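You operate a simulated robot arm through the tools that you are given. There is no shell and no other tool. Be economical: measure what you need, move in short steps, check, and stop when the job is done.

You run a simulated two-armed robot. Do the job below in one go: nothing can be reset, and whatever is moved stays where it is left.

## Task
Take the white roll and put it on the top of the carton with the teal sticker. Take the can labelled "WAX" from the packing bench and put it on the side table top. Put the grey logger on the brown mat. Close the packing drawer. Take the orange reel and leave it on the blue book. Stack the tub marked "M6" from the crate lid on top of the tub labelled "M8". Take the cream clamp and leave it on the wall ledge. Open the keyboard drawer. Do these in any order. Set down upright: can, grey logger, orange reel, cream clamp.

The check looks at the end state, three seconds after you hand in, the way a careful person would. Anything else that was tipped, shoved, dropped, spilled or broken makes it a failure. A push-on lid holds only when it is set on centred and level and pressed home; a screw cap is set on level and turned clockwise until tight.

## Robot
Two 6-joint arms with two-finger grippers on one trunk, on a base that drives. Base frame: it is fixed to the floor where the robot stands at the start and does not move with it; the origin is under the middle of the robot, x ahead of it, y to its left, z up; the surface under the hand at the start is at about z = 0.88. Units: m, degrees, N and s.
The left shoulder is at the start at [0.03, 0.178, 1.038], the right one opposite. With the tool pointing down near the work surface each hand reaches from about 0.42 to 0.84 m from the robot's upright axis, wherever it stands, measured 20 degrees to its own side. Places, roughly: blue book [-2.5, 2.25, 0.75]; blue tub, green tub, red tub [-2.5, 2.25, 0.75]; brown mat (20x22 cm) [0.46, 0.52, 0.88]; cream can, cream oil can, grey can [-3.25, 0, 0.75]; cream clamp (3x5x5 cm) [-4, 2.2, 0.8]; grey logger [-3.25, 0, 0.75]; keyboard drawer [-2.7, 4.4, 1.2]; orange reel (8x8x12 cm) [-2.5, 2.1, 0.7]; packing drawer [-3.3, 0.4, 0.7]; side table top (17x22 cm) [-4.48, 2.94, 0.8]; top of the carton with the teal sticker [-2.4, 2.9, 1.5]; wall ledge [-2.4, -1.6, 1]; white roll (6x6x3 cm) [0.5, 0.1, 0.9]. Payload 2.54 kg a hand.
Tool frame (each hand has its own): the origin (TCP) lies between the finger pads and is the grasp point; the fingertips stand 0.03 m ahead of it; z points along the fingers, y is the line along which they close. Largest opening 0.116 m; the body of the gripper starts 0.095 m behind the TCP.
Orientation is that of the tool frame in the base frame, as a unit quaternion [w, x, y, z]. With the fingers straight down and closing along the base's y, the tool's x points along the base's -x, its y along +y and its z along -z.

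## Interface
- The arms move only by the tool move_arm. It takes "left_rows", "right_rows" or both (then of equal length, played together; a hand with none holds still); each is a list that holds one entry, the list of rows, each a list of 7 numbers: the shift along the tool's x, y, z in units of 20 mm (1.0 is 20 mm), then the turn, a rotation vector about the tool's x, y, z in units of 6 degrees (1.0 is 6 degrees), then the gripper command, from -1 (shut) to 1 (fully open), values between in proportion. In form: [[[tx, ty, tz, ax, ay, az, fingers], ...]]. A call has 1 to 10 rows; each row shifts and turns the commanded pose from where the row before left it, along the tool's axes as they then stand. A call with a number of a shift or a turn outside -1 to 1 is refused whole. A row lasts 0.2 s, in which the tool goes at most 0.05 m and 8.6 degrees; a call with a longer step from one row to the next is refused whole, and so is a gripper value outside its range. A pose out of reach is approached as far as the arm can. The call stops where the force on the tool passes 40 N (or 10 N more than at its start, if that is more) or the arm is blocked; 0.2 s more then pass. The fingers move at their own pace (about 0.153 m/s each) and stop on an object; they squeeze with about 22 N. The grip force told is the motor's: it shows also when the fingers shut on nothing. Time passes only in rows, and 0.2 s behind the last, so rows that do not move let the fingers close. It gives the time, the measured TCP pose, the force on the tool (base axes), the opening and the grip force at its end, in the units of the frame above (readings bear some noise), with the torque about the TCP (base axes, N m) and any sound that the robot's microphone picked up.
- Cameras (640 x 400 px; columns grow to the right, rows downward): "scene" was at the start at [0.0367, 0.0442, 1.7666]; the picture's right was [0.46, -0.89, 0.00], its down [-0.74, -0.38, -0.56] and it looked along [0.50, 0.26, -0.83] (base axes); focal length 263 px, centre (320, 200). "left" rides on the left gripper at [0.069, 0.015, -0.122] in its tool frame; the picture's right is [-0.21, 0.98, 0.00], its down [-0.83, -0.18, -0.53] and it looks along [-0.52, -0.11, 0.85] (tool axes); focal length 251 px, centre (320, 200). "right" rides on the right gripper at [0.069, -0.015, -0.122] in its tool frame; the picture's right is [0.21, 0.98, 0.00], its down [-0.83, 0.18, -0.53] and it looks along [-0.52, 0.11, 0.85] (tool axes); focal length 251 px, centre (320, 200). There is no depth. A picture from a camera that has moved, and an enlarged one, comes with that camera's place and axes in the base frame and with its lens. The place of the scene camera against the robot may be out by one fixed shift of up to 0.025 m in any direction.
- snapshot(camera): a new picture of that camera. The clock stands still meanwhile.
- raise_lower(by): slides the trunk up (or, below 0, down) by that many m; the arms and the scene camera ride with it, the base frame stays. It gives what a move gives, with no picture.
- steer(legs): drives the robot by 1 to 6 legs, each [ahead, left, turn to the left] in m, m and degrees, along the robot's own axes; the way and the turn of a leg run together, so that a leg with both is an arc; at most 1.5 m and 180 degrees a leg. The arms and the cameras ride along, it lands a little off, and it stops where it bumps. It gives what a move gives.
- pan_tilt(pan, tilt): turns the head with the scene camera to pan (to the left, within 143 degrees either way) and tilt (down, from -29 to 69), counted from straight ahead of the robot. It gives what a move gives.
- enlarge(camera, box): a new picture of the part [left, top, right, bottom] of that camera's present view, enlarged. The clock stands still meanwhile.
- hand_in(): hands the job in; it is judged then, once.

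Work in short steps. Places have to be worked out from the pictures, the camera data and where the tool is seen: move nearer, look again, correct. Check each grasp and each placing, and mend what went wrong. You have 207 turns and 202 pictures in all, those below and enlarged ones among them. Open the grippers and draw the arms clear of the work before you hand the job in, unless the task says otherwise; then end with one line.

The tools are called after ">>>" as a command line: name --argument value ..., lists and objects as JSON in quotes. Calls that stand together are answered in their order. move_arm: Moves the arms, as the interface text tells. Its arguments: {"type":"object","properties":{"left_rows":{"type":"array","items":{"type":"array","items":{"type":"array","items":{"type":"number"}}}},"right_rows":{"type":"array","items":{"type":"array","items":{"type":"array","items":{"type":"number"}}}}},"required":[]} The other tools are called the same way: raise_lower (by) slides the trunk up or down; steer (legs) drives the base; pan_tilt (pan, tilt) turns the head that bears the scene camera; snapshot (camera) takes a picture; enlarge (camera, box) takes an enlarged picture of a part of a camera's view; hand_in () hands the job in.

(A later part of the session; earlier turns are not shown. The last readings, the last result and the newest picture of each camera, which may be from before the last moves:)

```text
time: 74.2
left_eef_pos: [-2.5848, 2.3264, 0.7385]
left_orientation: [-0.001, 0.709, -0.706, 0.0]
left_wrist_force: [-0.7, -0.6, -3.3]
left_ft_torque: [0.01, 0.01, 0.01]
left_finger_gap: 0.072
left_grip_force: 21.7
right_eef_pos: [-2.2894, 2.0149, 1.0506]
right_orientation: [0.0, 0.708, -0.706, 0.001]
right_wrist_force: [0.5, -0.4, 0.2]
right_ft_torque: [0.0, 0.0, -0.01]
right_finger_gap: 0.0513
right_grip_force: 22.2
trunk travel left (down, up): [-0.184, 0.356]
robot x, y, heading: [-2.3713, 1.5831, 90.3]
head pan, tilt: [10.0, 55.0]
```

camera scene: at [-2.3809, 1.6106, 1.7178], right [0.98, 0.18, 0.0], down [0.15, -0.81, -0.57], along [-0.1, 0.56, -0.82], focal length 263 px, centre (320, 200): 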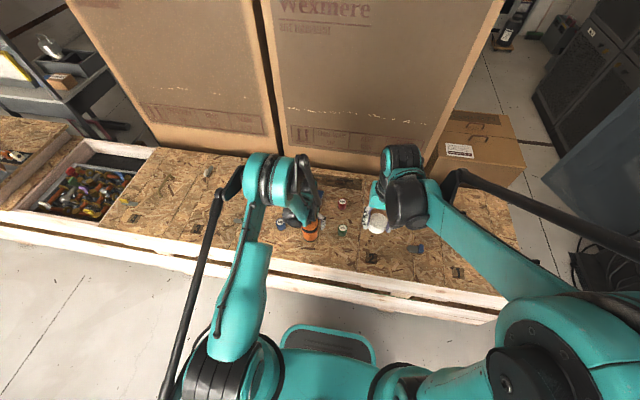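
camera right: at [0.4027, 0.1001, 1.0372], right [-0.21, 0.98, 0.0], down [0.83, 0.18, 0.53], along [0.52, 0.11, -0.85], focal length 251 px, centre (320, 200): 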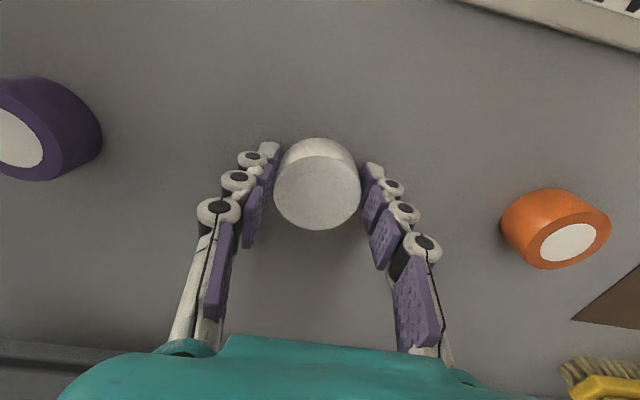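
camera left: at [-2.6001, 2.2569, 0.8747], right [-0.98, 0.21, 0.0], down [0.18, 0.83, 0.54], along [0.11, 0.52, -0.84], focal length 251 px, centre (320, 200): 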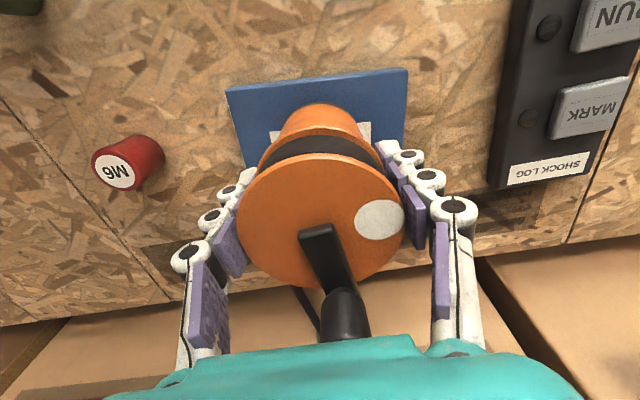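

No contact yet, so I continue down in small steps.

>>> raise_lower --by -0.004

>>> raise_lower --by -0.003

>>> enlarge --camera "scene" --box '[270, 140, 350, 200]'

```text
time: 74.7
left_eef_pos: [-2.586, 2.3269, 0.7343]
left_orientation: [-0.001, 0.708, -0.706, -0.002]
left_wrist_force: [-2.3, 2.1, 11.1]
left_ft_torque: [0.08, 0.03, -0.1]
left_finger_gap: 0.0729
left_grip_force: 22.5
right_eef_pos: [-2.2894, 2.0142, 1.0477]
right_orientation: [-0.001, 0.708, -0.706, 0.0]
right_wrist_force: [-0.4, 0.2, -0.7]
right_ft_torque: [0.0, 0.0, 0.02]
right_finger_gap: 0.051
right_grip_force: 21.7
trunk travel left (down, up): [-0.18, 0.36]
robot x, y, heading: [-2.3747, 1.5814, 90.3]
head pan, tilt: [10.0, 55.0]
```

```text
time: 75.2
left_eef_pos: [-2.586, 2.3273, 0.7317]
left_orientation: [-0.001, 0.709, -0.705, -0.002]
left_wrist_force: [-1.7, 0.4, 8.4]
left_ft_torque: [-0.07, -0.06, -0.02]
left_finger_gap: 0.0716
left_grip_force: 22.0
right_eef_pos: [-2.2894, 2.0138, 1.0448]
right_orientation: [0.0, 0.708, -0.706, 0.0]
right_wrist_force: [0.8, -0.2, -0.7]
right_ft_torque: [0.01, 0.0, 0.01]
right_finger_gap: 0.0514
right_grip_force: 21.8
trunk travel left (down, up): [-0.177, 0.363]
robot x, y, heading: [-2.372, 1.5782, 90.0]
head pan, tilt: [10.0, 55.0]
```

```text
6.67 times, centred on (310, 170) of scene
camera zoom: at [-2.3808, 1.6335, 1.6949], right [0.98, 0.18, 0.0], down [0.15, -0.81, -0.57], along [-0.1, 0.56, -0.82], focal length 1754 px, centre (387, 400)
```

zoom: 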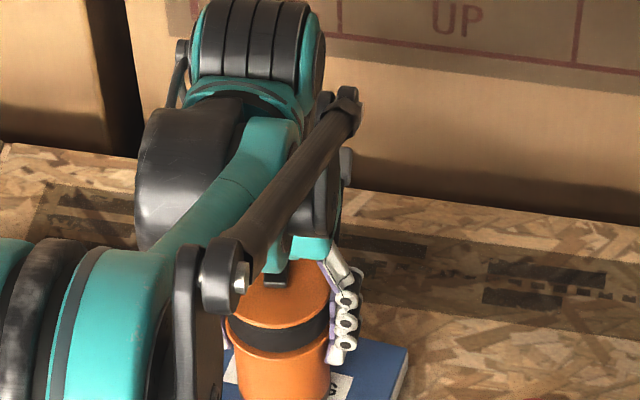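

The reel has settled on the book. I'll open the fingers and rise with the trunk.

>>> move_arm --left_rows '[[[0, 0, 0, 0, 0, 0, 0.75], [0, 0, 0, 0, 0, 0, 0.75], [0, 0, 0, 0, 0, 0, 0.75]]]'

>>> raise_lower --by 0.13

>>> snapshot --camera "left"

```text
time: 76.0
left_eef_pos: [-2.5853, 2.3264, 0.7312]
left_orientation: [0.0, 0.708, -0.706, -0.001]
left_wrist_force: [-0.5, -0.1, 0.0]
left_ft_torque: [0.02, 0.02, -0.01]
left_finger_gap: 0.1015
left_grip_force: 0.1
right_eef_pos: [-2.2888, 2.014, 1.0428]
right_orientation: [0.0, 0.709, -0.706, 0.0]
right_wrist_force: [-0.5, -0.2, 0.4]
right_ft_torque: [-0.02, 0.02, 0.01]
right_finger_gap: 0.0513
right_grip_force: 22.0
trunk travel left (down, up): [-0.177, 0.363]
robot x, y, heading: [-2.3693, 1.5808, 90.1]
head pan, tilt: [10.0, 55.0]
```

```text
time: 77.6
left_eef_pos: [-2.586, 2.3274, 0.8605]
left_orientation: [-0.001, 0.708, -0.706, -0.001]
left_wrist_force: [0.0, 0.2, -0.6]
left_ft_torque: [0.04, 0.01, -0.02]
left_finger_gap: 0.1013
left_grip_force: 0.0
right_eef_pos: [-2.2892, 2.0141, 1.1726]
right_orientation: [0.0, 0.709, -0.705, 0.0]
right_wrist_force: [0.0, 0.2, -1.2]
right_ft_torque: [-0.01, -0.01, 0.01]
right_finger_gap: 0.0514
right_grip_force: 22.3
trunk travel left (down, up): [-0.307, 0.233]
robot x, y, heading: [-2.3711, 1.5846, 90.4]
head pan, tilt: [10.0, 55.0]
```

```text
171 pictures are left
camera left: at [-2.6001, 2.2571, 0.9816], right [-0.98, 0.21, 0.0], down [0.18, 0.83, 0.54], along [0.11, 0.52, -0.84], focal length 251 px, centre (320, 200)
```

left: 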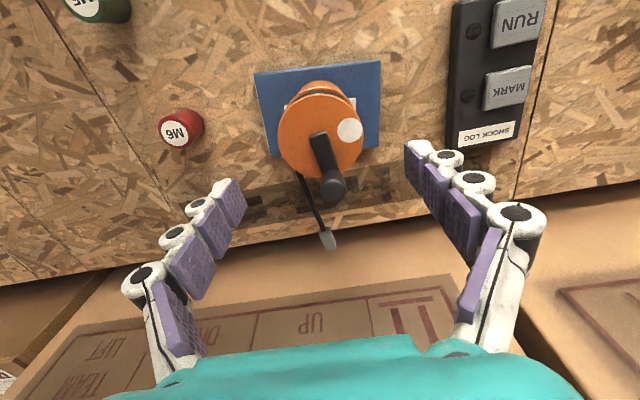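

The reel stands upright on the book. Next I move the left hand over M6, near (-2.414, 2.305), shifting the right hand aside meanwhile.

>>> move_arm --left_rows '[[[0.1, -0.86, 0, 0, 0, 0, 0.4], [0.1, -0.86, 0, 0, 0, 0, 0.4], [0.1, -0.86, 0, 0, 0, 0, 0.4], [0.1, -0.86, 0, 0, 0, 0, 0.4], [0.1, -0.86, 0, 0, 0, 0, 0.4], [0.1, -0.86, 0, 0, 0, 0, 0.4], [0.1, -0.86, 0, 0, 0, 0, 0.4], [0.1, -0.86, 0, 0, 0, 0, 0.4], [0.1, -0.86, 0, 0, 0, 0, 0.4], [0.1, -0.86, 0, 0, 0, 0, 0.4]]]' --right_rows '[[[0, -0.6, 0, 0, 0, 0, -1], [0, -0.6, 0, 0, 0, 0, -1], [0, -0.6, 0, 0, 0, 0, -1], [0, -0.6, 0, 0, 0, 0, -1], [0, -0.6, 0, 0, 0, 0, -1], [0, -0.6, 0, 0, 0, 0, -1], [0, -0.6, 0, 0, 0, 0, -1], [0, -0.6, 0, 0, 0, 0, -1], [0, -0.6, 0, 0, 0, 0, -1], [0, -0.6, 0, 0, 0, 0, -1]]]'

>>> snapshot --camera "left"

```text
time: 79.8
left_eef_pos: [-2.4117, 2.3063, 0.8604]
left_orientation: [0.0, 0.709, -0.705, -0.001]
left_wrist_force: [0.6, -1.0, 0.2]
left_ft_torque: [0.03, -0.03, -0.01]
left_finger_gap: 0.0812
left_grip_force: 0.1
right_eef_pos: [-2.168, 2.0159, 1.1728]
right_orientation: [-0.001, 0.709, -0.706, -0.001]
right_wrist_force: [0.9, -0.4, -0.8]
right_ft_torque: [-0.05, 0.02, -0.03]
right_finger_gap: 0.0511
right_grip_force: 21.8
trunk travel left (down, up): [-0.307, 0.233]
robot x, y, heading: [-2.371, 1.5829, 90.3]
head pan, tilt: [10.0, 55.0]
```

```text
170 pictures are left
camera left: at [-2.4271, 2.2371, 0.9818], right [-0.98, 0.21, 0.0], down [0.18, 0.83, 0.54], along [0.11, 0.52, -0.84], focal length 251 px, centre (320, 200)
```

left: 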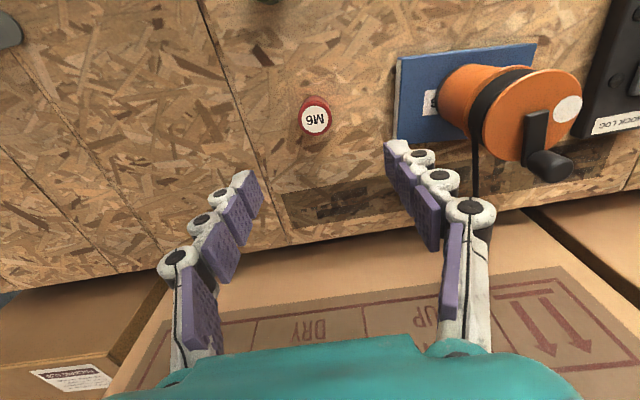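

M6 is at (-2.408, 2.309). I'll descend with the fingers straddling its upper half and check.

>>> move_arm --left_rows '[[[-0.15, -0.2, 1, 0, 0, 0, 0.2], [0, 0, 1, 0, 0, 0, 0.2], [0, 0, 1, 0, 0, 0, 0.2], [0, 0, 1, 0, 0, 0, 0.2], [0, 0, 1, 0, 0, 0, 0.2], [0, 0, 1, 0, 0, 0, 0.2], [0, 0, 1, 0, 0, 0, 0.2], [0, 0, 0.5, 0, 0, 0, 0.2]]]'

>>> snapshot --camera "left"

>>> enlarge --camera "scene" --box '[270, 120, 390, 220]'

```text
time: 81.6
left_eef_pos: [-2.4233, 2.242, 0.7887]
left_orientation: [-0.002, 0.708, -0.706, -0.001]
left_wrist_force: [0.6, 0.3, 0.4]
left_ft_torque: [-0.03, 0.03, 0.0]
left_finger_gap: 0.0696
left_grip_force: 0.1
left hand out of reach, approached as far as the arm can: row 1, 2, 3, 4, 5, 6, 7, 8
right_eef_pos: [-2.1712, 2.0149, 1.1738]
right_orientation: [0.0, 0.708, -0.706, 0.0]
right_wrist_force: [-0.2, -0.4, -0.5]
right_ft_torque: [-0.02, 0.0, 0.04]
right_finger_gap: 0.0512
right_grip_force: 22.4
trunk travel left (down, up): [-0.307, 0.233]
robot x, y, heading: [-2.3722, 1.583, 90.3]
head pan, tilt: [10.0, 55.0]
```

```text
169 pictures are left
camera left: at [-2.4378, 2.1722, 0.9088], right [-0.98, 0.21, 0.0], down [0.18, 0.82, 0.54], along [0.11, 0.53, -0.84], focal length 251 px, centre (320, 200)
```

left: 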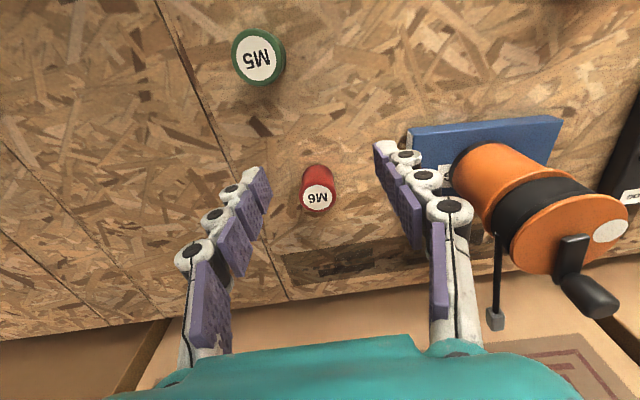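

```text
4.00 times, centred on (330, 170) of scene
camera zoom: at [-2.3807, 1.6346, 1.8249], right [0.98, 0.18, 0.0], down [0.15, -0.81, -0.57], along [-0.1, 0.56, -0.82], focal length 1052 px, centre (280, 320)
```

zoom: 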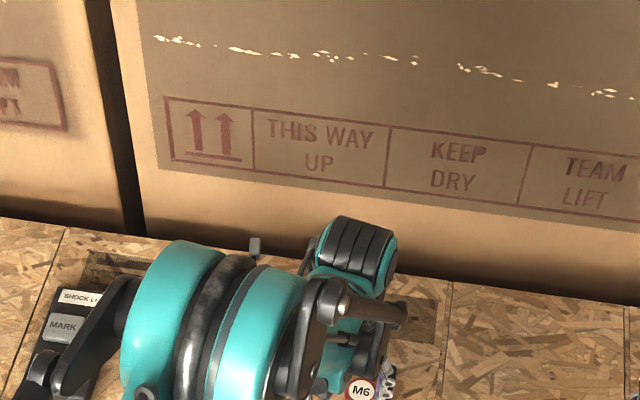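

The trunk is too high for this reach. I'll raise the hand first, then lower the trunk.

>>> move_arm --left_rows '[[[0, 0, -1, 0, 0, 0, 0.2], [0, 0, -1, 0, 0, 0, 0.2], [0, 0, -1, 0, 0, 0, 0.2], [0, 0, -1, 0, 0, 0, 0.2]]]'

>>> raise_lower --by -0.05

```text
time: 82.6
left_eef_pos: [-2.4226, 2.2424, 0.8683]
left_orientation: [-0.001, 0.709, -0.706, -0.001]
left_wrist_force: [-0.3, 0.0, -0.5]
left_ft_torque: [0.0, 0.01, 0.01]
left_finger_gap: 0.0697
left_grip_force: 0.0
right_eef_pos: [-2.1701, 2.0142, 1.1739]
right_orientation: [-0.001, 0.709, -0.706, 0.0]
right_wrist_force: [0.5, -0.2, -0.2]
right_ft_torque: [0.0, -0.03, -0.03]
right_finger_gap: 0.0511
right_grip_force: 22.1
trunk travel left (down, up): [-0.307, 0.233]
robot x, y, heading: [-2.3695, 1.5804, 90.4]
head pan, tilt: [10.0, 55.0]
```

```text
time: 83.5
left_eef_pos: [-2.4239, 2.2414, 0.8185]
left_orientation: [-0.002, 0.708, -0.706, -0.001]
left_wrist_force: [0.7, -0.4, 0.0]
left_ft_torque: [0.03, -0.01, -0.01]
left_finger_gap: 0.0698
left_grip_force: 0.0
right_eef_pos: [-2.17, 2.0154, 1.1235]
right_orientation: [0.0, 0.709, -0.706, -0.001]
right_wrist_force: [0.1, -0.8, -0.6]
right_ft_torque: [0.01, -0.03, -0.02]
right_finger_gap: 0.0513
right_grip_force: 22.1
trunk travel left (down, up): [-0.257, 0.283]
robot x, y, heading: [-2.3689, 1.5859, 90.2]
head pan, tilt: [10.0, 55.0]
```

The commanded pose resets to the measured one, which is good. I'll raise the hand 6 cm, drop the trunk 12 cm, then go forward over M6.

>>> move_arm --left_rows '[[[0, 0, -1, 0, 0, 0, 0.2], [0, 0, -1, 0, 0, 0, 0.2], [0, 0, -1, 0, 0, 0, 0.2]]]'

>>> raise_lower --by -0.11

>>> move_arm --left_rows '[[[-0.8, -0.2, 0, 0, 0, 0, 0.2], [-0.8, -0.2, 0, 0, 0, 0, 0.2], [-0.8, -0.2, 0, 0, 0, 0, 0.2], [-0.9, -0.2, 0, 0, 0, 0, 0.2]]]'

>>> snapshot --camera "left"

```text
time: 84.3
left_eef_pos: [-2.423, 2.2426, 0.879]
left_orientation: [-0.001, 0.708, -0.706, -0.001]
left_wrist_force: [-0.1, 0.4, -0.7]
left_ft_torque: [0.01, 0.02, 0.01]
left_finger_gap: 0.0697
left_grip_force: 0.0
right_eef_pos: [-2.1693, 2.014, 1.1246]
right_orientation: [0.0, 0.708, -0.706, 0.0]
right_wrist_force: [0.2, -0.4, 0.0]
right_ft_torque: [-0.02, -0.01, -0.02]
right_finger_gap: 0.0513
right_grip_force: 21.9
trunk travel left (down, up): [-0.257, 0.283]
robot x, y, heading: [-2.3732, 1.5806, 90.3]
head pan, tilt: [10.0, 55.0]
```

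```text
time: 85.7
left_eef_pos: [-2.4239, 2.2414, 0.7686]
left_orientation: [-0.001, 0.708, -0.706, -0.001]
left_wrist_force: [0.2, 0.6, 0.0]
left_ft_torque: [0.03, -0.02, 0.0]
left_finger_gap: 0.0699
left_grip_force: 0.1
right_eef_pos: [-2.1696, 2.0149, 1.0145]
right_orientation: [0.0, 0.709, -0.705, 0.0]
right_wrist_force: [0.4, 0.1, 0.0]
right_ft_torque: [-0.01, 0.04, 0.01]
right_finger_gap: 0.0512
right_grip_force: 22.2
trunk travel left (down, up): [-0.147, 0.393]
robot x, y, heading: [-2.3723, 1.5777, 90.1]
head pan, tilt: [10.0, 55.0]
```

```text
time: 86.7
left_eef_pos: [-2.4069, 2.3079, 0.7673]
left_orientation: [0.0, 0.708, -0.706, -0.001]
left_wrist_force: [0.4, -1.4, 0.0]
left_ft_torque: [-0.02, 0.01, -0.01]
left_finger_gap: 0.0696
left_grip_force: 0.0
right_eef_pos: [-2.17, 2.0153, 1.0131]
right_orientation: [0.0, 0.709, -0.706, 0.001]
right_wrist_force: [-0.6, 0.5, -0.8]
right_ft_torque: [-0.01, -0.02, -0.02]
right_finger_gap: 0.0512
right_grip_force: 22.2
trunk travel left (down, up): [-0.147, 0.393]
robot x, y, heading: [-2.3721, 1.5813, 90.1]
head pan, tilt: [10.0, 55.0]
```

```text
167 pictures are left
camera left: at [-2.4217, 2.2384, 0.8887], right [-0.98, 0.21, 0.0], down [0.18, 0.83, 0.54], along [0.11, 0.52, -0.84], focal length 251 px, centre (320, 200)
```

left: 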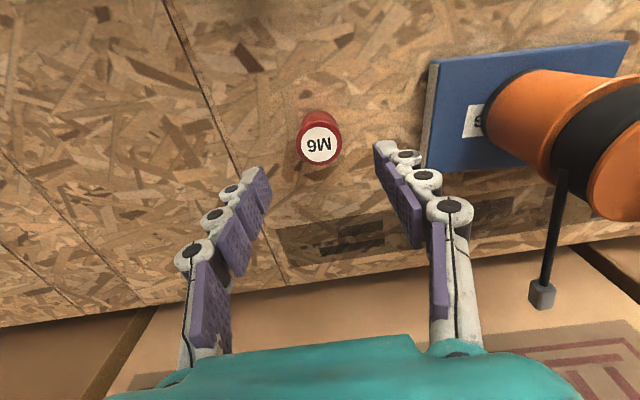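

M6's top is at z≈0.688, (-2.407, 2.309). I'll descend to TCP 0.70 and grip.

>>> move_arm --left_rows '[[[0, 0, 1, 0, 0, 0, 0.2], [0, 0, 1, 0, 0, 0, 0.2], [0, 0, 1, 0, 0, 0, 0.2], [0, 0, 0.3, 0, 0, 0, 0.2], [0, 0, 0, 0, 0, 0, -1], [0, 0, 0, 0, 0, 0, -1], [0, 0, 0, 0, 0, 0, -1]]]'

>>> snapshot --camera "left"

```text
time: 88.3
left_eef_pos: [-2.4063, 2.3051, 0.7059]
left_orientation: [-0.003, 0.708, -0.706, -0.003]
left_wrist_force: [6.8, 3.0, 39.4]
left_ft_torque: [0.51, 0.38, -0.11]
left_finger_gap: 0.0234
left_grip_force: 21.9
right_eef_pos: [-2.1685, 2.0125, 1.016]
right_orientation: [-0.002, 0.708, -0.706, -0.001]
right_wrist_force: [0.6, 0.7, 0.0]
right_ft_torque: [0.02, -0.01, 0.01]
right_finger_gap: 0.0511
right_grip_force: 22.2
trunk travel left (down, up): [-0.147, 0.393]
robot x, y, heading: [-2.3701, 1.5807, 90.1]
head pan, tilt: [10.0, 55.0]
```

```text
166 pictures are left
camera left: at [-2.4209, 2.2366, 0.8267], right [-0.98, 0.21, 0.0], down [0.18, 0.82, 0.54], along [0.11, 0.53, -0.84], focal length 251 px, centre (320, 200)
```

left: 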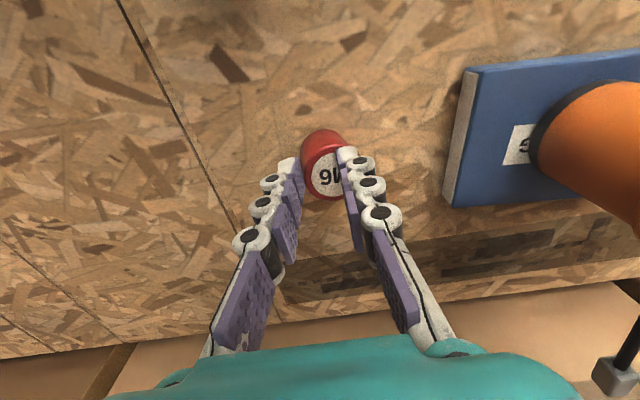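

Odd: high downward contact and a small gap; a finger may be on the tub's top. I'll open, rise 3 cm and look.

>>> move_arm --left_rows '[[[0, 0, 0, 0, 0, 0, 0.2], [0, 0, 0, 0, 0, 0, 0.2], [0, 0, -1, 0, 0, 0, 0.2], [0, 0, -1, 0, 0, 0, 0.2]]]'

>>> enlarge --camera "left" --box '[220, 60, 420, 260]'

```text
time: 89.3
left_eef_pos: [-2.408, 2.3086, 0.7428]
left_orientation: [-0.001, 0.708, -0.706, -0.001]
left_wrist_force: [0.2, -0.6, 0.1]
left_ft_torque: [0.02, 0.02, 0.03]
left_finger_gap: 0.0696
left_grip_force: 0.0
right_eef_pos: [-2.17, 2.0147, 1.0133]
right_orientation: [0.0, 0.708, -0.706, 0.0]
right_wrist_force: [0.5, -0.7, -0.2]
right_ft_torque: [-0.05, 0.0, -0.01]
right_finger_gap: 0.0511
right_grip_force: 22.2
trunk travel left (down, up): [-0.147, 0.393]
robot x, y, heading: [-2.3717, 1.5801, 90.3]
head pan, tilt: [10.0, 55.0]
```

```text
2.00 times, centred on (320, 160) of left
camera zoom: at [-2.4221, 2.2384, 0.8631], right [-0.98, 0.21, 0.0], down [0.18, 0.83, 0.54], along [0.11, 0.52, -0.84], focal length 503 px, centre (320, 280)
```

zoom: 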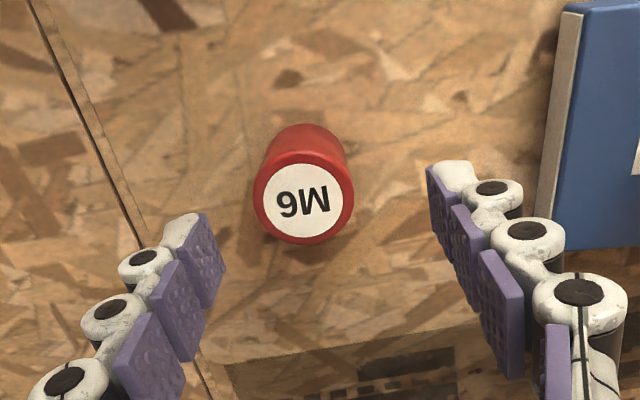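

The tub stands upright at about (-2.400, 2.312); the rounded tips likely slid over its rim. I'll centre better and go deeper (TCP 0.687) before closing gradually.

>>> move_arm --left_rows '[[[-0.17, -0.38, 0.7, 0, 0, 0, 0.2], [0, 0, 0.7, 0, 0, 0, 0.2], [0, 0, 0.7, 0, 0, 0, 0.2], [0, 0, 0.65, 0, 0, 0, 0.2], [0, 0, 0, 0, 0, 0, 0.2]]]'

>>> enlarge --camera "left" --box '[220, 60, 420, 260]'

```text
time: 90.5
left_eef_pos: [-2.4014, 2.3066, 0.694]
left_orientation: [-0.001, 0.709, -0.705, -0.001]
left_wrist_force: [-0.8, 0.0, -0.4]
left_ft_torque: [-0.01, 0.01, -0.02]
left_finger_gap: 0.0697
left_grip_force: 0.1
left hand out of reach, approached as far as the arm can: row 4
right_eef_pos: [-2.1694, 2.016, 1.0122]
right_orientation: [0.0, 0.708, -0.706, 0.001]
right_wrist_force: [-0.6, 0.3, -1.0]
right_ft_torque: [0.01, 0.01, -0.01]
right_finger_gap: 0.051
right_grip_force: 22.0
trunk travel left (down, up): [-0.147, 0.393]
robot x, y, heading: [-2.3717, 1.5782, 90.0]
head pan, tilt: [10.0, 55.0]
```

```text
2.00 times, centred on (320, 160) of left
camera zoom: at [-2.4158, 2.2361, 0.8135], right [-0.98, 0.21, 0.0], down [0.18, 0.82, 0.54], along [0.11, 0.52, -0.84], focal length 503 px, centre (320, 280)
```

zoom: 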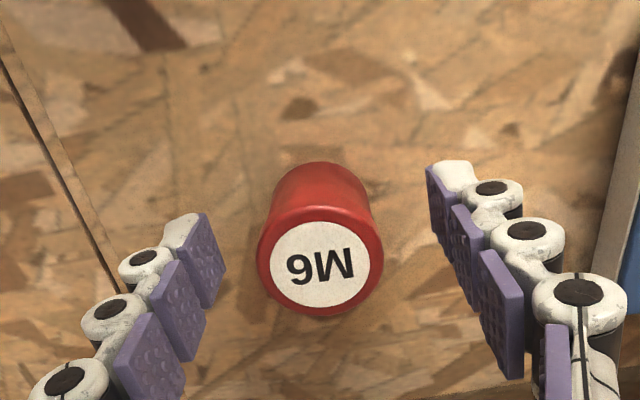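

Centred now. I'll lower 7 mm more with the trunk and close gradually.

>>> raise_lower --by -0.007

>>> move_arm --left_rows '[[[0, 0, 0, 0, 0, 0, -0.2], [0, 0, 0, 0, 0, 0, -0.4], [0, 0, 0, 0, 0, 0, -1], [0, 0, 0, 0, 0, 0, -1]]]'

>>> enlarge --camera "left" --box '[220, 60, 420, 260]'

```text
time: 91.1
left_eef_pos: [-2.4017, 2.3056, 0.686]
left_orientation: [-0.001, 0.709, -0.705, -0.002]
left_wrist_force: [0.2, -0.1, -0.1]
left_ft_torque: [-0.04, -0.01, 0.02]
left_finger_gap: 0.0696
left_grip_force: 0.1
right_eef_pos: [-2.1692, 2.0144, 1.0059]
right_orientation: [0.0, 0.708, -0.706, 0.0]
right_wrist_force: [0.0, 0.1, -0.7]
right_ft_torque: [-0.01, -0.01, 0.02]
right_finger_gap: 0.0512
right_grip_force: 21.7
trunk travel left (down, up): [-0.14, 0.4]
robot x, y, heading: [-2.3708, 1.5809, 90.2]
head pan, tilt: [10.0, 55.0]
```

```text
time: 92.1
left_eef_pos: [-2.4014, 2.3072, 0.6859]
left_orientation: [-0.001, 0.708, -0.706, -0.001]
left_wrist_force: [-0.4, 0.4, 0.3]
left_ft_torque: [-0.05, -0.01, 0.01]
left_finger_gap: 0.04
left_grip_force: 21.8
right_eef_pos: [-2.1701, 2.0147, 1.0059]
right_orientation: [0.0, 0.708, -0.706, 0.0]
right_wrist_force: [0.1, 0.0, -0.4]
right_ft_torque: [-0.06, 0.03, -0.03]
right_finger_gap: 0.0511
right_grip_force: 22.0
trunk travel left (down, up): [-0.14, 0.4]
robot x, y, heading: [-2.3703, 1.5839, 90.2]
head pan, tilt: [10.0, 55.0]
```

```text
2.00 times, centred on (320, 160) of left
camera zoom: at [-2.4157, 2.236, 0.8067], right [-0.98, 0.21, 0.0], down [0.18, 0.82, 0.54], along [0.11, 0.52, -0.84], focal length 503 px, centre (320, 280)
```

zoom: 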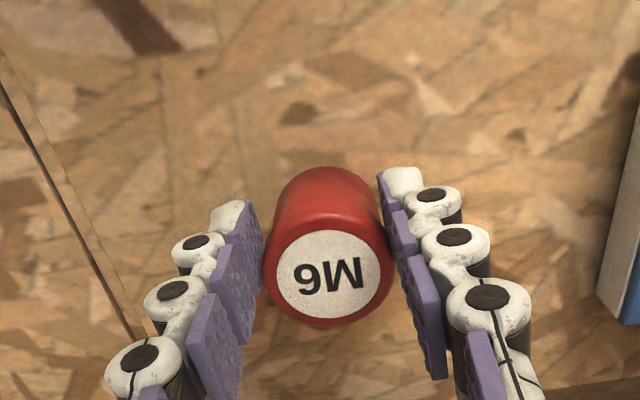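

M6 is gripped (4.0 cm). I'll lift with the trunk, then travel back and left toward M8.

>>> raise_lower --by 0.12

>>> move_arm --left_rows '[[[0.9, 0.4, 0, 0, 0, 0, -1], [0.9, 0.6, 0, 0, 0, 0, -1], [0.9, 0.8, 0, 0, 0, 0, -1], [0.9, 1, 0, 0, 0, 0, -1], [0.9, 1, 0, 0, 0, 0, -1], [0.9, 1, 0, 0, 0, 0, -1], [0.9, 1, 0, 0, 0, 0, -1], [0.9, 1, 0, 0, 0, 0, -1], [0.9, 1, 0, 0, 0, 0, -1], [0, 1, 0, 0, 0, 0, -1]]]'

>>> snapshot --camera "left"

```text
time: 93.6
left_eef_pos: [-2.4021, 2.3064, 0.8057]
left_orientation: [-0.002, 0.708, -0.706, -0.002]
left_wrist_force: [-0.6, 0.6, -1.4]
left_ft_torque: [-0.03, -0.02, 0.0]
left_finger_gap: 0.0399
left_grip_force: 21.9
right_eef_pos: [-2.1692, 2.0154, 1.1261]
right_orientation: [0.001, 0.708, -0.706, 0.0]
right_wrist_force: [0.0, 0.8, -0.8]
right_ft_torque: [-0.04, 0.0, 0.02]
right_finger_gap: 0.0512
right_grip_force: 21.9
trunk travel left (down, up): [-0.26, 0.28]
robot x, y, heading: [-2.3685, 1.5845, 90.2]
head pan, tilt: [10.0, 55.0]
```

```text
time: 95.8
left_eef_pos: [-2.5771, 2.1432, 0.8063]
left_orientation: [-0.001, 0.708, -0.706, -0.001]
left_wrist_force: [-0.3, 1.2, 0.4]
left_ft_torque: [-0.01, -0.03, -0.05]
left_finger_gap: 0.04
left_grip_force: 21.8
right_eef_pos: [-2.1704, 2.0152, 1.126]
right_orientation: [0.0, 0.708, -0.706, 0.0]
right_wrist_force: [1.1, -0.4, -0.6]
right_ft_torque: [0.0, -0.02, 0.02]
right_finger_gap: 0.0514
right_grip_force: 22.2
trunk travel left (down, up): [-0.26, 0.28]
robot x, y, heading: [-2.3683, 1.5819, 90.1]
head pan, tilt: [10.0, 55.0]
```

```text
162 pictures are left
camera left: at [-2.5916, 2.0734, 0.9262], right [-0.98, 0.21, 0.0], down [0.18, 0.82, 0.54], along [0.11, 0.52, -0.84], focal length 251 px, centre (320, 200)
```

left: 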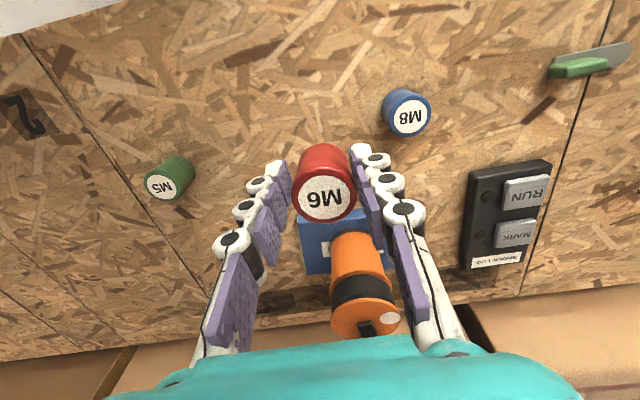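

M8 is at about (-2.660, 2.148). I'll move M6 over it and check before lowering.

>>> move_arm --left_rows '[[[-0.04, 1, 0, 0, 0, 0, -1], [-0.04, 1, 0, 0, 0, 0, -1], [-0.04, 1, 0, 0, 0, 0, -1], [-0.04, 1, 0, 0, 0, 0, -1], [0, 0, 1, 0, 0, 0, -1], [0, 0, 1, 0, 0, 0, -1]]]'

>>> snapshot --camera "left"

>>> pan_tilt --pan 25 --tilt 55

>>> enlarge --camera "scene" --box '[260, 120, 400, 240]'

```text
time: 97.2
left_eef_pos: [-2.6571, 2.1475, 0.7651]
left_orientation: [-0.001, 0.708, -0.706, -0.001]
left_wrist_force: [0.3, 0.3, -0.7]
left_ft_torque: [-0.03, -0.04, 0.01]
left_finger_gap: 0.0401
left_grip_force: 22.1
right_eef_pos: [-2.1687, 2.017, 1.1279]
right_orientation: [-0.001, 0.708, -0.706, 0.0]
right_wrist_force: [0.0, 0.7, -0.4]
right_ft_torque: [-0.04, -0.03, 0.01]
right_finger_gap: 0.0512
right_grip_force: 22.0
trunk travel left (down, up): [-0.26, 0.28]
robot x, y, heading: [-2.376, 1.5814, 89.8]
head pan, tilt: [10.0, 55.0]
```

```text
161 pictures are left
camera left: at [-2.6712, 2.0769, 0.8861], right [-0.98, 0.21, 0.0], down [0.18, 0.82, 0.54], along [0.11, 0.52, -0.84], focal length 251 px, centre (320, 200)
```

left: 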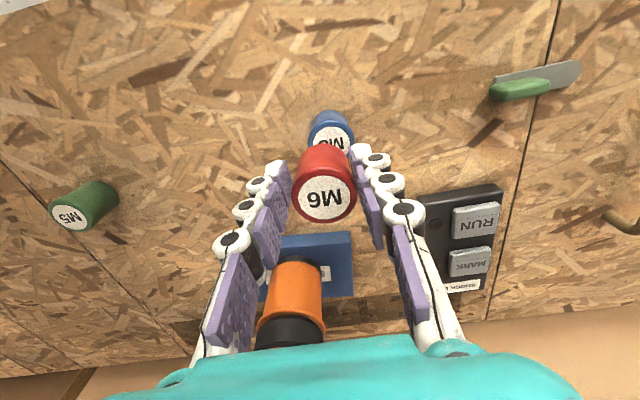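

```text
time: 98.0
left_eef_pos: [-2.6561, 2.1471, 0.7659]
left_orientation: [-0.001, 0.709, -0.706, -0.001]
left_wrist_force: [0.9, -0.4, -1.2]
left_ft_torque: [0.01, -0.01, -0.02]
left_finger_gap: 0.0399
left_grip_force: 22.0
right_eef_pos: [-2.1695, 2.0155, 1.1277]
right_orientation: [0.0, 0.708, -0.706, 0.0]
right_wrist_force: [0.2, 0.3, -0.6]
right_ft_torque: [0.0, -0.02, -0.03]
right_finger_gap: 0.0514
right_grip_force: 21.7
trunk travel left (down, up): [-0.26, 0.28]
robot x, y, heading: [-2.372, 1.5813, 90.1]
head pan, tilt: [25.0, 55.0]
```

```text
3.33 times, centred on (330, 180) of scene
camera zoom: at [-2.3988, 1.6291, 1.7778], right [0.91, 0.43, 0.0], down [0.35, -0.74, -0.57], along [-0.24, 0.52, -0.82], focal length 877 px, centre (287, 267)
```

zoom: 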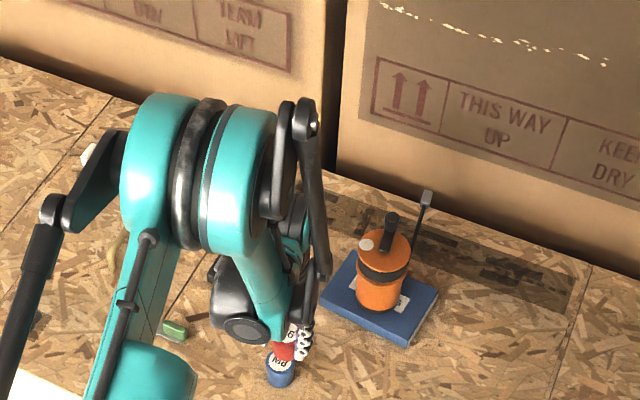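

M6 needs about 5 mm left and 3 mm back to be centred over M8. I'll correct, lower to just above it and look.

>>> move_arm --left_rows '[[[0.15, 0.25, 0.8, 0, 0, 0, -1], [0, 0, 0.7, 0, 0, 0, -1]]]'

>>> enlarge --camera "left" --box '[220, 60, 420, 260]'

>>> enlarge --camera "scene" --box '[300, 180, 360, 220]'

```text
time: 98.5
left_eef_pos: [-2.6621, 2.1437, 0.7354]
left_orientation: [-0.001, 0.708, -0.706, -0.001]
left_wrist_force: [0.2, 0.6, -0.8]
left_ft_torque: [-0.03, 0.04, 0.03]
left_finger_gap: 0.0395
left_grip_force: 22.1
right_eef_pos: [-2.1702, 2.0148, 1.1266]
right_orientation: [0.0, 0.708, -0.706, 0.0]
right_wrist_force: [-0.5, 0.2, -1.3]
right_ft_torque: [-0.01, 0.02, 0.01]
right_finger_gap: 0.0509
right_grip_force: 21.7
trunk travel left (down, up): [-0.26, 0.28]
robot x, y, heading: [-2.3716, 1.5815, 90.2]
head pan, tilt: [25.0, 55.0]
```

```text
2.00 times, centred on (320, 160) of left
camera zoom: at [-2.6758, 2.0736, 0.8566], right [-0.98, 0.21, 0.0], down [0.18, 0.82, 0.54], along [0.11, 0.52, -0.84], focal length 503 px, centre (320, 280)
```

zoom: 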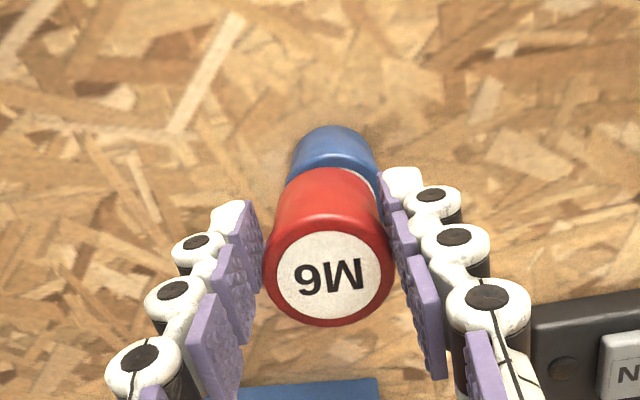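

```text
10.00 times, centred on (330, 200) of scene
camera zoom: at [-2.3987, 1.6292, 1.7778], right [0.9, 0.43, 0.0], down [0.35, -0.74, -0.57], along [-0.24, 0.52, -0.82], focal length 2630 px, centre (220, 200)
```

zoom: 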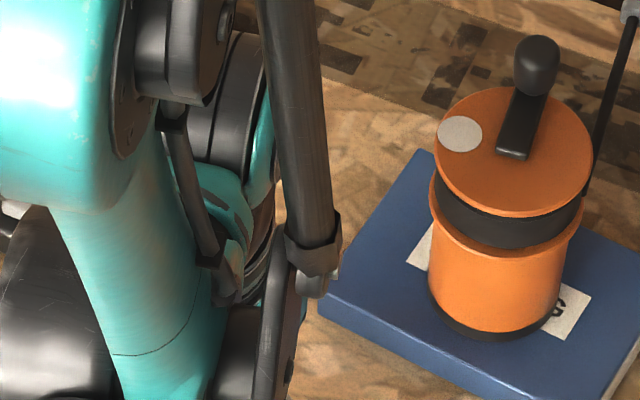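

M8 still appears ~5 mm further left. I'll correct this, go 8 mm lower and look again.

>>> move_arm --left_rows '[[[-0.1, 0.25, 0, 0, 0, 0, -1], [0, 0, 0.4, 0, 0, 0, -1], [0, 0, 0, 0, 0, 0, -1]]]'

>>> enlarge --camera "left" --box '[250, 90, 390, 210]'

```text
time: 99.3
left_eef_pos: [-2.6661, 2.1454, 0.7291]
left_orientation: [-0.001, 0.708, -0.706, -0.001]
left_wrist_force: [-0.7, 0.9, 14.9]
left_ft_torque: [0.19, 0.03, 0.02]
left_finger_gap: 0.0398
left_grip_force: 22.1
right_eef_pos: [-2.1697, 2.0155, 1.1266]
right_orientation: [-0.001, 0.709, -0.706, 0.001]
right_wrist_force: [0.4, 0.8, -1.1]
right_ft_torque: [0.0, 0.01, 0.01]
right_finger_gap: 0.0513
right_grip_force: 22.1
trunk travel left (down, up): [-0.26, 0.28]
robot x, y, heading: [-2.3711, 1.5833, 90.2]
head pan, tilt: [25.0, 55.0]
```

```text
3.33 times, centred on (320, 150) of left
camera zoom: at [-2.6808, 2.0748, 0.8494], right [-0.98, 0.21, 0.0], down [0.18, 0.82, 0.54], along [0.11, 0.53, -0.84], focal length 838 px, centre (320, 367)
```

zoom: 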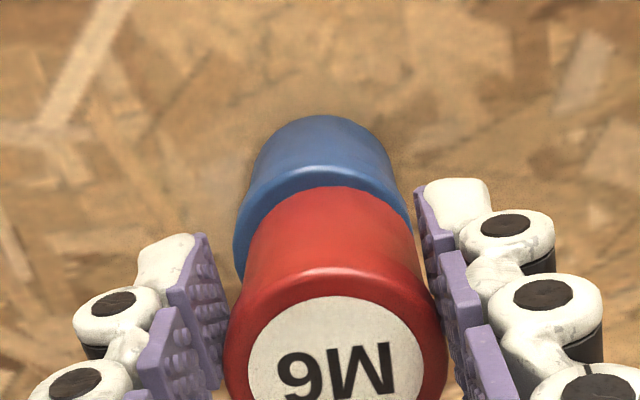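

They already touch, with M6 about 2 mm off in x and 3 mm too far forward. I'll lift slightly, shift and lower again.

>>> move_arm --left_rows '[[[0, 0, -0.3, 0, 0, 0, -1], [0.15, -0.1, 0, 0, 0, 0, -1], [0, 0, 0.25, 0, 0, 0, -1], [0, 0, 0, 0, 0, 0, -1]]]'

>>> enlarge --camera "left" --box '[250, 90, 390, 210]'

```text
time: 100.3
left_eef_pos: [-2.6639, 2.1425, 0.7295]
left_orientation: [-0.001, 0.708, -0.706, -0.002]
left_wrist_force: [0.6, -0.2, 2.4]
left_ft_torque: [0.03, -0.01, 0.03]
left_finger_gap: 0.0396
left_grip_force: 22.4
right_eef_pos: [-2.1691, 2.0147, 1.1267]
right_orientation: [0.001, 0.708, -0.706, 0.0]
right_wrist_force: [-0.5, -0.8, -0.4]
right_ft_torque: [-0.03, 0.0, 0.0]
right_finger_gap: 0.0512
right_grip_force: 21.8
trunk travel left (down, up): [-0.26, 0.28]
robot x, y, heading: [-2.3741, 1.5814, 90.3]
head pan, tilt: [25.0, 55.0]
```

```text
3.33 times, centred on (320, 150) of left
camera zoom: at [-2.679, 2.0725, 0.8496], right [-0.98, 0.21, 0.0], down [0.18, 0.82, 0.54], along [0.11, 0.53, -0.84], focal length 838 px, centre (320, 367)
```

zoom: 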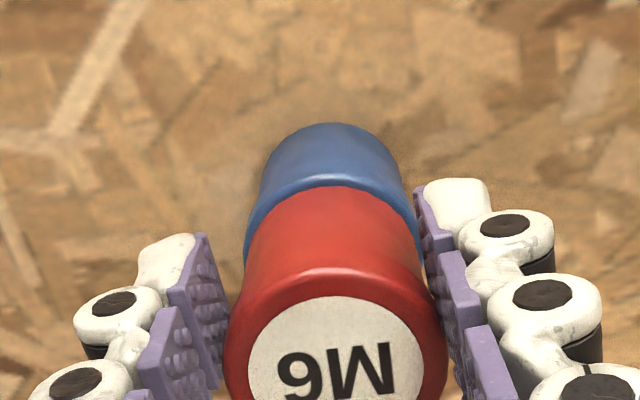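

Well aligned and in light contact. I'll release and rise with the trunk.

>>> move_arm --left_rows '[[[0, 0, 0.05, 0, 0, 0, -1], [0, 0, 0, 0, 0, 0, -0.2], [0, 0, 0, 0, 0, 0, 0.1], [0, 0, 0, 0, 0, 0, 0.1]]]'

>>> raise_lower --by 0.15

>>> snapshot --camera "left"

```text
time: 101.3
left_eef_pos: [-2.6646, 2.1412, 0.7285]
left_orientation: [-0.001, 0.708, -0.706, -0.001]
left_wrist_force: [-0.3, -0.3, -0.2]
left_ft_torque: [-0.03, 0.03, 0.02]
left_finger_gap: 0.0637
left_grip_force: 0.1
right_eef_pos: [-2.1707, 2.015, 1.1266]
right_orientation: [0.0, 0.708, -0.706, 0.0]
right_wrist_force: [0.1, 0.1, -1.3]
right_ft_torque: [0.0, -0.01, 0.02]
right_finger_gap: 0.0511
right_grip_force: 21.6
trunk travel left (down, up): [-0.26, 0.28]
robot x, y, heading: [-2.371, 1.5841, 90.4]
head pan, tilt: [25.0, 55.0]
```

```text
time: 103.1
left_eef_pos: [-2.6647, 2.1427, 0.8778]
left_orientation: [-0.002, 0.708, -0.706, -0.001]
left_wrist_force: [0.5, 0.6, 0.7]
left_ft_torque: [0.0, 0.0, -0.01]
left_finger_gap: 0.0637
left_grip_force: 0.1
right_eef_pos: [-2.1696, 2.016, 1.2756]
right_orientation: [0.0, 0.708, -0.706, 0.0]
right_wrist_force: [-0.1, 0.5, -1.4]
right_ft_torque: [0.03, 0.01, 0.0]
right_finger_gap: 0.051
right_grip_force: 21.5
trunk travel left (down, up): [-0.41, 0.13]
robot x, y, heading: [-2.3693, 1.5813, 89.9]
head pan, tilt: [25.0, 55.0]
```

```text
155 pictures are left
camera left: at [-2.6792, 2.0727, 0.9984], right [-0.98, 0.21, 0.0], down [0.18, 0.82, 0.54], along [0.11, 0.52, -0.84], focal length 251 px, centre (320, 200)
```

left: 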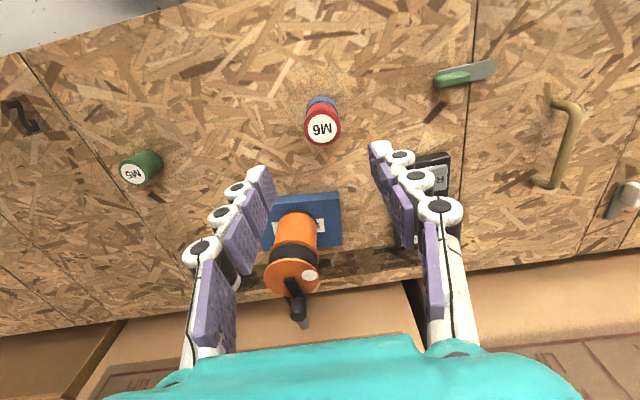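

The stack and reel are done. Now I'll raise, tuck the left hand, back off, and head to the far (−x) end to look for a way behind the crate and to the clamp.

>>> raise_lower --by 0.13

>>> move_arm --left_rows '[[[1, -0.2, -0.5, 0, 0, 0, 1], [1, -0.2, -0.5, 0, 0, 0, 1], [1, -0.2, -0.5, 0, 0, 0, 1], [1, -0.2, -0.5, 0, 0, 0, 1], [1, 0, -1, 0, 0, 0, 1], [1, 0, -1, 0, 0, 0, 1], [1, 0, -1, 0, 0, 0, 1], [0, 0, -1, 0, 0, 0, 1], [0, 0, -1, 0, 0, 0, 1], [0, 0, -1, 0, 0, 0, 1]]]' --right_rows '[[[0, 0.6, 0, 0, 0, 0, -1], [0, 0.6, 0, 0, 0, 0, -1], [0, 0.6, 0, 0, 0, 0, -1], [0, 0.6, 0, 0, 0, 0, -1], [0, 0.6, 0, 0, 0, 0, -1], [0, 0, 0, 0, 0, 0, -1], [0, 0, 0, 0, 0, 0, -1], [0, 0, 0, 0, 0, 0, -1], [0, 0, 0, 0, 0, 0, -1], [0, 0, 0, 0, 0, 0, -1]]]'

>>> steer --legs '[[-0.5, 0, 0], [0, 1.3, 0]]'

>>> pan_tilt --pan 0 --tilt 25

>>> snapshot --camera "scene"

```text
time: 104.7
left_eef_pos: [-2.6642, 2.1424, 1.0081]
left_orientation: [-0.001, 0.708, -0.706, -0.001]
left_wrist_force: [-0.5, -0.4, -0.1]
left_ft_torque: [0.01, 0.04, 0.0]
left_finger_gap: 0.0634
left_grip_force: 0.0
right_eef_pos: [-2.1703, 2.0157, 1.4065]
right_orientation: [0.0, 0.709, -0.705, 0.0]
right_wrist_force: [-0.2, 0.3, -0.8]
right_ft_torque: [0.01, -0.01, 0.02]
right_finger_gap: 0.0511
right_grip_force: 21.9
trunk travel left (down, up): [-0.54, 0.0]
robot x, y, heading: [-2.3688, 1.5771, 90.2]
head pan, tilt: [25.0, 55.0]
```

```text
time: 106.9
left_eef_pos: [-2.6604, 2.0615, 1.1942]
left_orientation: [-0.001, 0.709, -0.705, -0.001]
left_wrist_force: [0.8, 0.2, 0.6]
left_ft_torque: [-0.02, -0.02, 0.02]
left_finger_gap: 0.1161
left_grip_force: 0.1
left hand out of reach, approached as far as the arm can: row 2, 3, 4, 5, 6, 7
right_eef_pos: [-2.2298, 2.0133, 1.4074]
right_orientation: [0.001, 0.708, -0.707, 0.0]
right_wrist_force: [0.4, 0.1, -1.4]
right_ft_torque: [0.04, -0.02, 0.03]
right_finger_gap: 0.0513
right_grip_force: 22.3
trunk travel left (down, up): [-0.54, 0.0]
robot x, y, heading: [-2.3681, 1.5796, 90.2]
head pan, tilt: [25.0, 55.0]
```

```text
time: 116.0
left_eef_pos: [-3.9703, 1.5693, 1.192]
left_orientation: [0.002, -0.705, 0.709, 0.0]
left_wrist_force: [1.3, -0.5, 0.4]
left_ft_torque: [0.0, 0.02, -0.01]
left_finger_gap: 0.1158
left_grip_force: 0.1
right_eef_pos: [-3.5389, 1.5194, 1.4062]
right_orientation: [0.0, -0.706, 0.709, 0.0]
right_wrist_force: [-0.3, 1.0, -0.8]
right_ft_torque: [-0.02, 0.0, -0.04]
right_finger_gap: 0.0513
right_grip_force: 21.8
trunk travel left (down, up): [-0.54, 0.0]
robot x, y, heading: [-3.684, 1.0859, 89.8]
head pan, tilt: [25.0, 55.0]
```

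```text
time: 117.0
left_eef_pos: [-3.9696, 1.5703, 1.1923]
left_orientation: [0.001, -0.706, 0.708, 0.001]
left_wrist_force: [-1.0, 0.4, 0.1]
left_ft_torque: [-0.02, 0.0, 0.0]
left_finger_gap: 0.1158
left_grip_force: 0.1
right_eef_pos: [-3.5392, 1.5192, 1.4075]
right_orientation: [0.001, -0.705, 0.709, 0.0]
right_wrist_force: [0.2, 0.4, -0.6]
right_ft_torque: [-0.01, -0.01, 0.04]
right_finger_gap: 0.0513
right_grip_force: 22.7
trunk travel left (down, up): [-0.54, 0.0]
robot x, y, heading: [-3.6824, 1.0909, 89.7]
head pan, tilt: [0.0, 25.0]
```

```text
154 pictures are left
camera scene: at [-3.6807, 1.1616, 2.1018], right [1.0, -0.01, 0.0], down [0.0, -0.42, -0.91], along [0.0, 0.91, -0.42], focal length 263 px, centre (320, 200)
```

scene: 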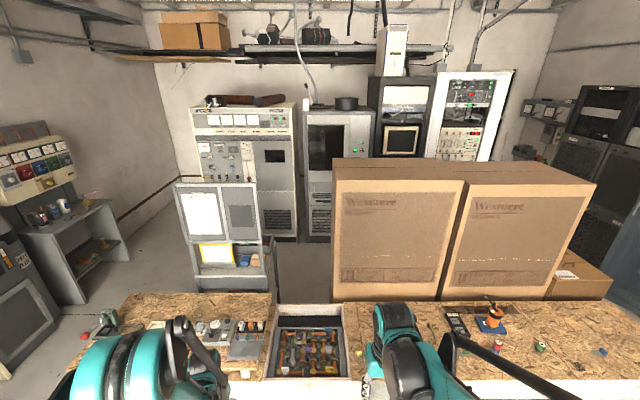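

The way behind seems to go round the left end of the crate. Before that, I'll turn to the packing bench to fetch the WAX can with the free left hand.

>>> steer --legs '[[0, 0, 180]]'

>>> pan_tilt --pan 0 --tilt 45

>>> snapshot --camera "scene"

```text
time: 124.7
left_eef_pos: [-3.4058, 0.6013, 1.1927]
left_orientation: [0.001, 0.714, 0.7, -0.002]
left_wrist_force: [-1.0, 0.8, -0.3]
left_ft_torque: [0.0, -0.03, 0.0]
left_finger_gap: 0.1162
left_grip_force: 0.1
right_eef_pos: [-3.8363, 0.6576, 1.4061]
right_orientation: [0.0, 0.714, 0.7, 0.0]
right_wrist_force: [0.6, 0.4, -0.2]
right_ft_torque: [0.03, 0.0, 0.01]
right_finger_gap: 0.0511
right_grip_force: 21.9
trunk travel left (down, up): [-0.54, 0.0]
robot x, y, heading: [-3.6814, 1.0825, -91.1]
head pan, tilt: [0.0, 25.0]
```

```text
time: 125.5
left_eef_pos: [-3.4071, 0.6011, 1.1922]
left_orientation: [0.002, 0.714, 0.7, -0.001]
left_wrist_force: [-0.8, 0.2, -0.8]
left_ft_torque: [-0.01, -0.02, 0.0]
left_finger_gap: 0.116
left_grip_force: 0.1
right_eef_pos: [-3.8359, 0.6567, 1.4059]
right_orientation: [0.0, 0.714, 0.7, 0.0]
right_wrist_force: [0.5, 0.2, 0.3]
right_ft_torque: [0.02, 0.01, -0.04]
right_finger_gap: 0.051
right_grip_force: 21.7
trunk travel left (down, up): [-0.54, 0.0]
robot x, y, heading: [-3.6828, 1.0896, -91.1]
head pan, tilt: [0.0, 45.0]
```

```text
153 pictures are left
camera scene: at [-3.6822, 1.0474, 2.0713], right [-1.0, 0.02, 0.0], down [0.01, 0.71, -0.71], along [-0.01, -0.71, -0.71], focal length 263 px, centre (320, 200)
```

scene: 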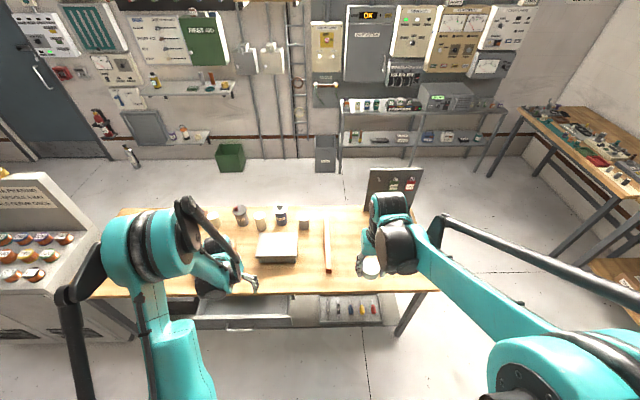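

I'll zoom in on the bench top and the two drawers.

>>> enlarge --camera "scene" --box '[190, 190, 350, 290]'

>>> enlarge --camera "scene" --box '[170, 260, 410, 360]'

```text
4.00 times, centred on (270, 240) of scene
camera zoom: at [-3.6822, 1.0474, 2.0713], right [-1.0, 0.02, 0.0], down [0.01, 0.71, -0.71], along [-0.01, -0.71, -0.71], focal length 1052 px, centre (520, 40)
```

zoom: 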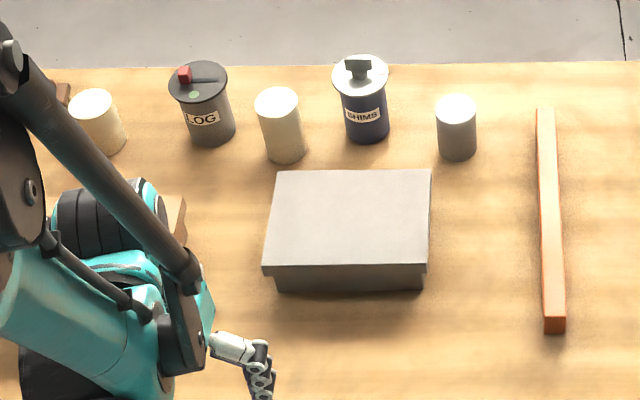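

```text
2.67 times, centred on (290, 310) of scene
camera zoom: at [-3.6822, 1.0474, 2.0713], right [-1.0, 0.02, 0.0], down [0.01, 0.71, -0.71], along [-0.01, -0.71, -0.71], focal length 702 px, centre (400, -93)
```

zoom: 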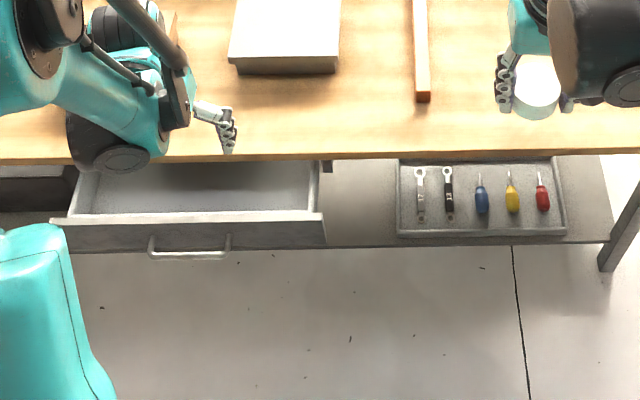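

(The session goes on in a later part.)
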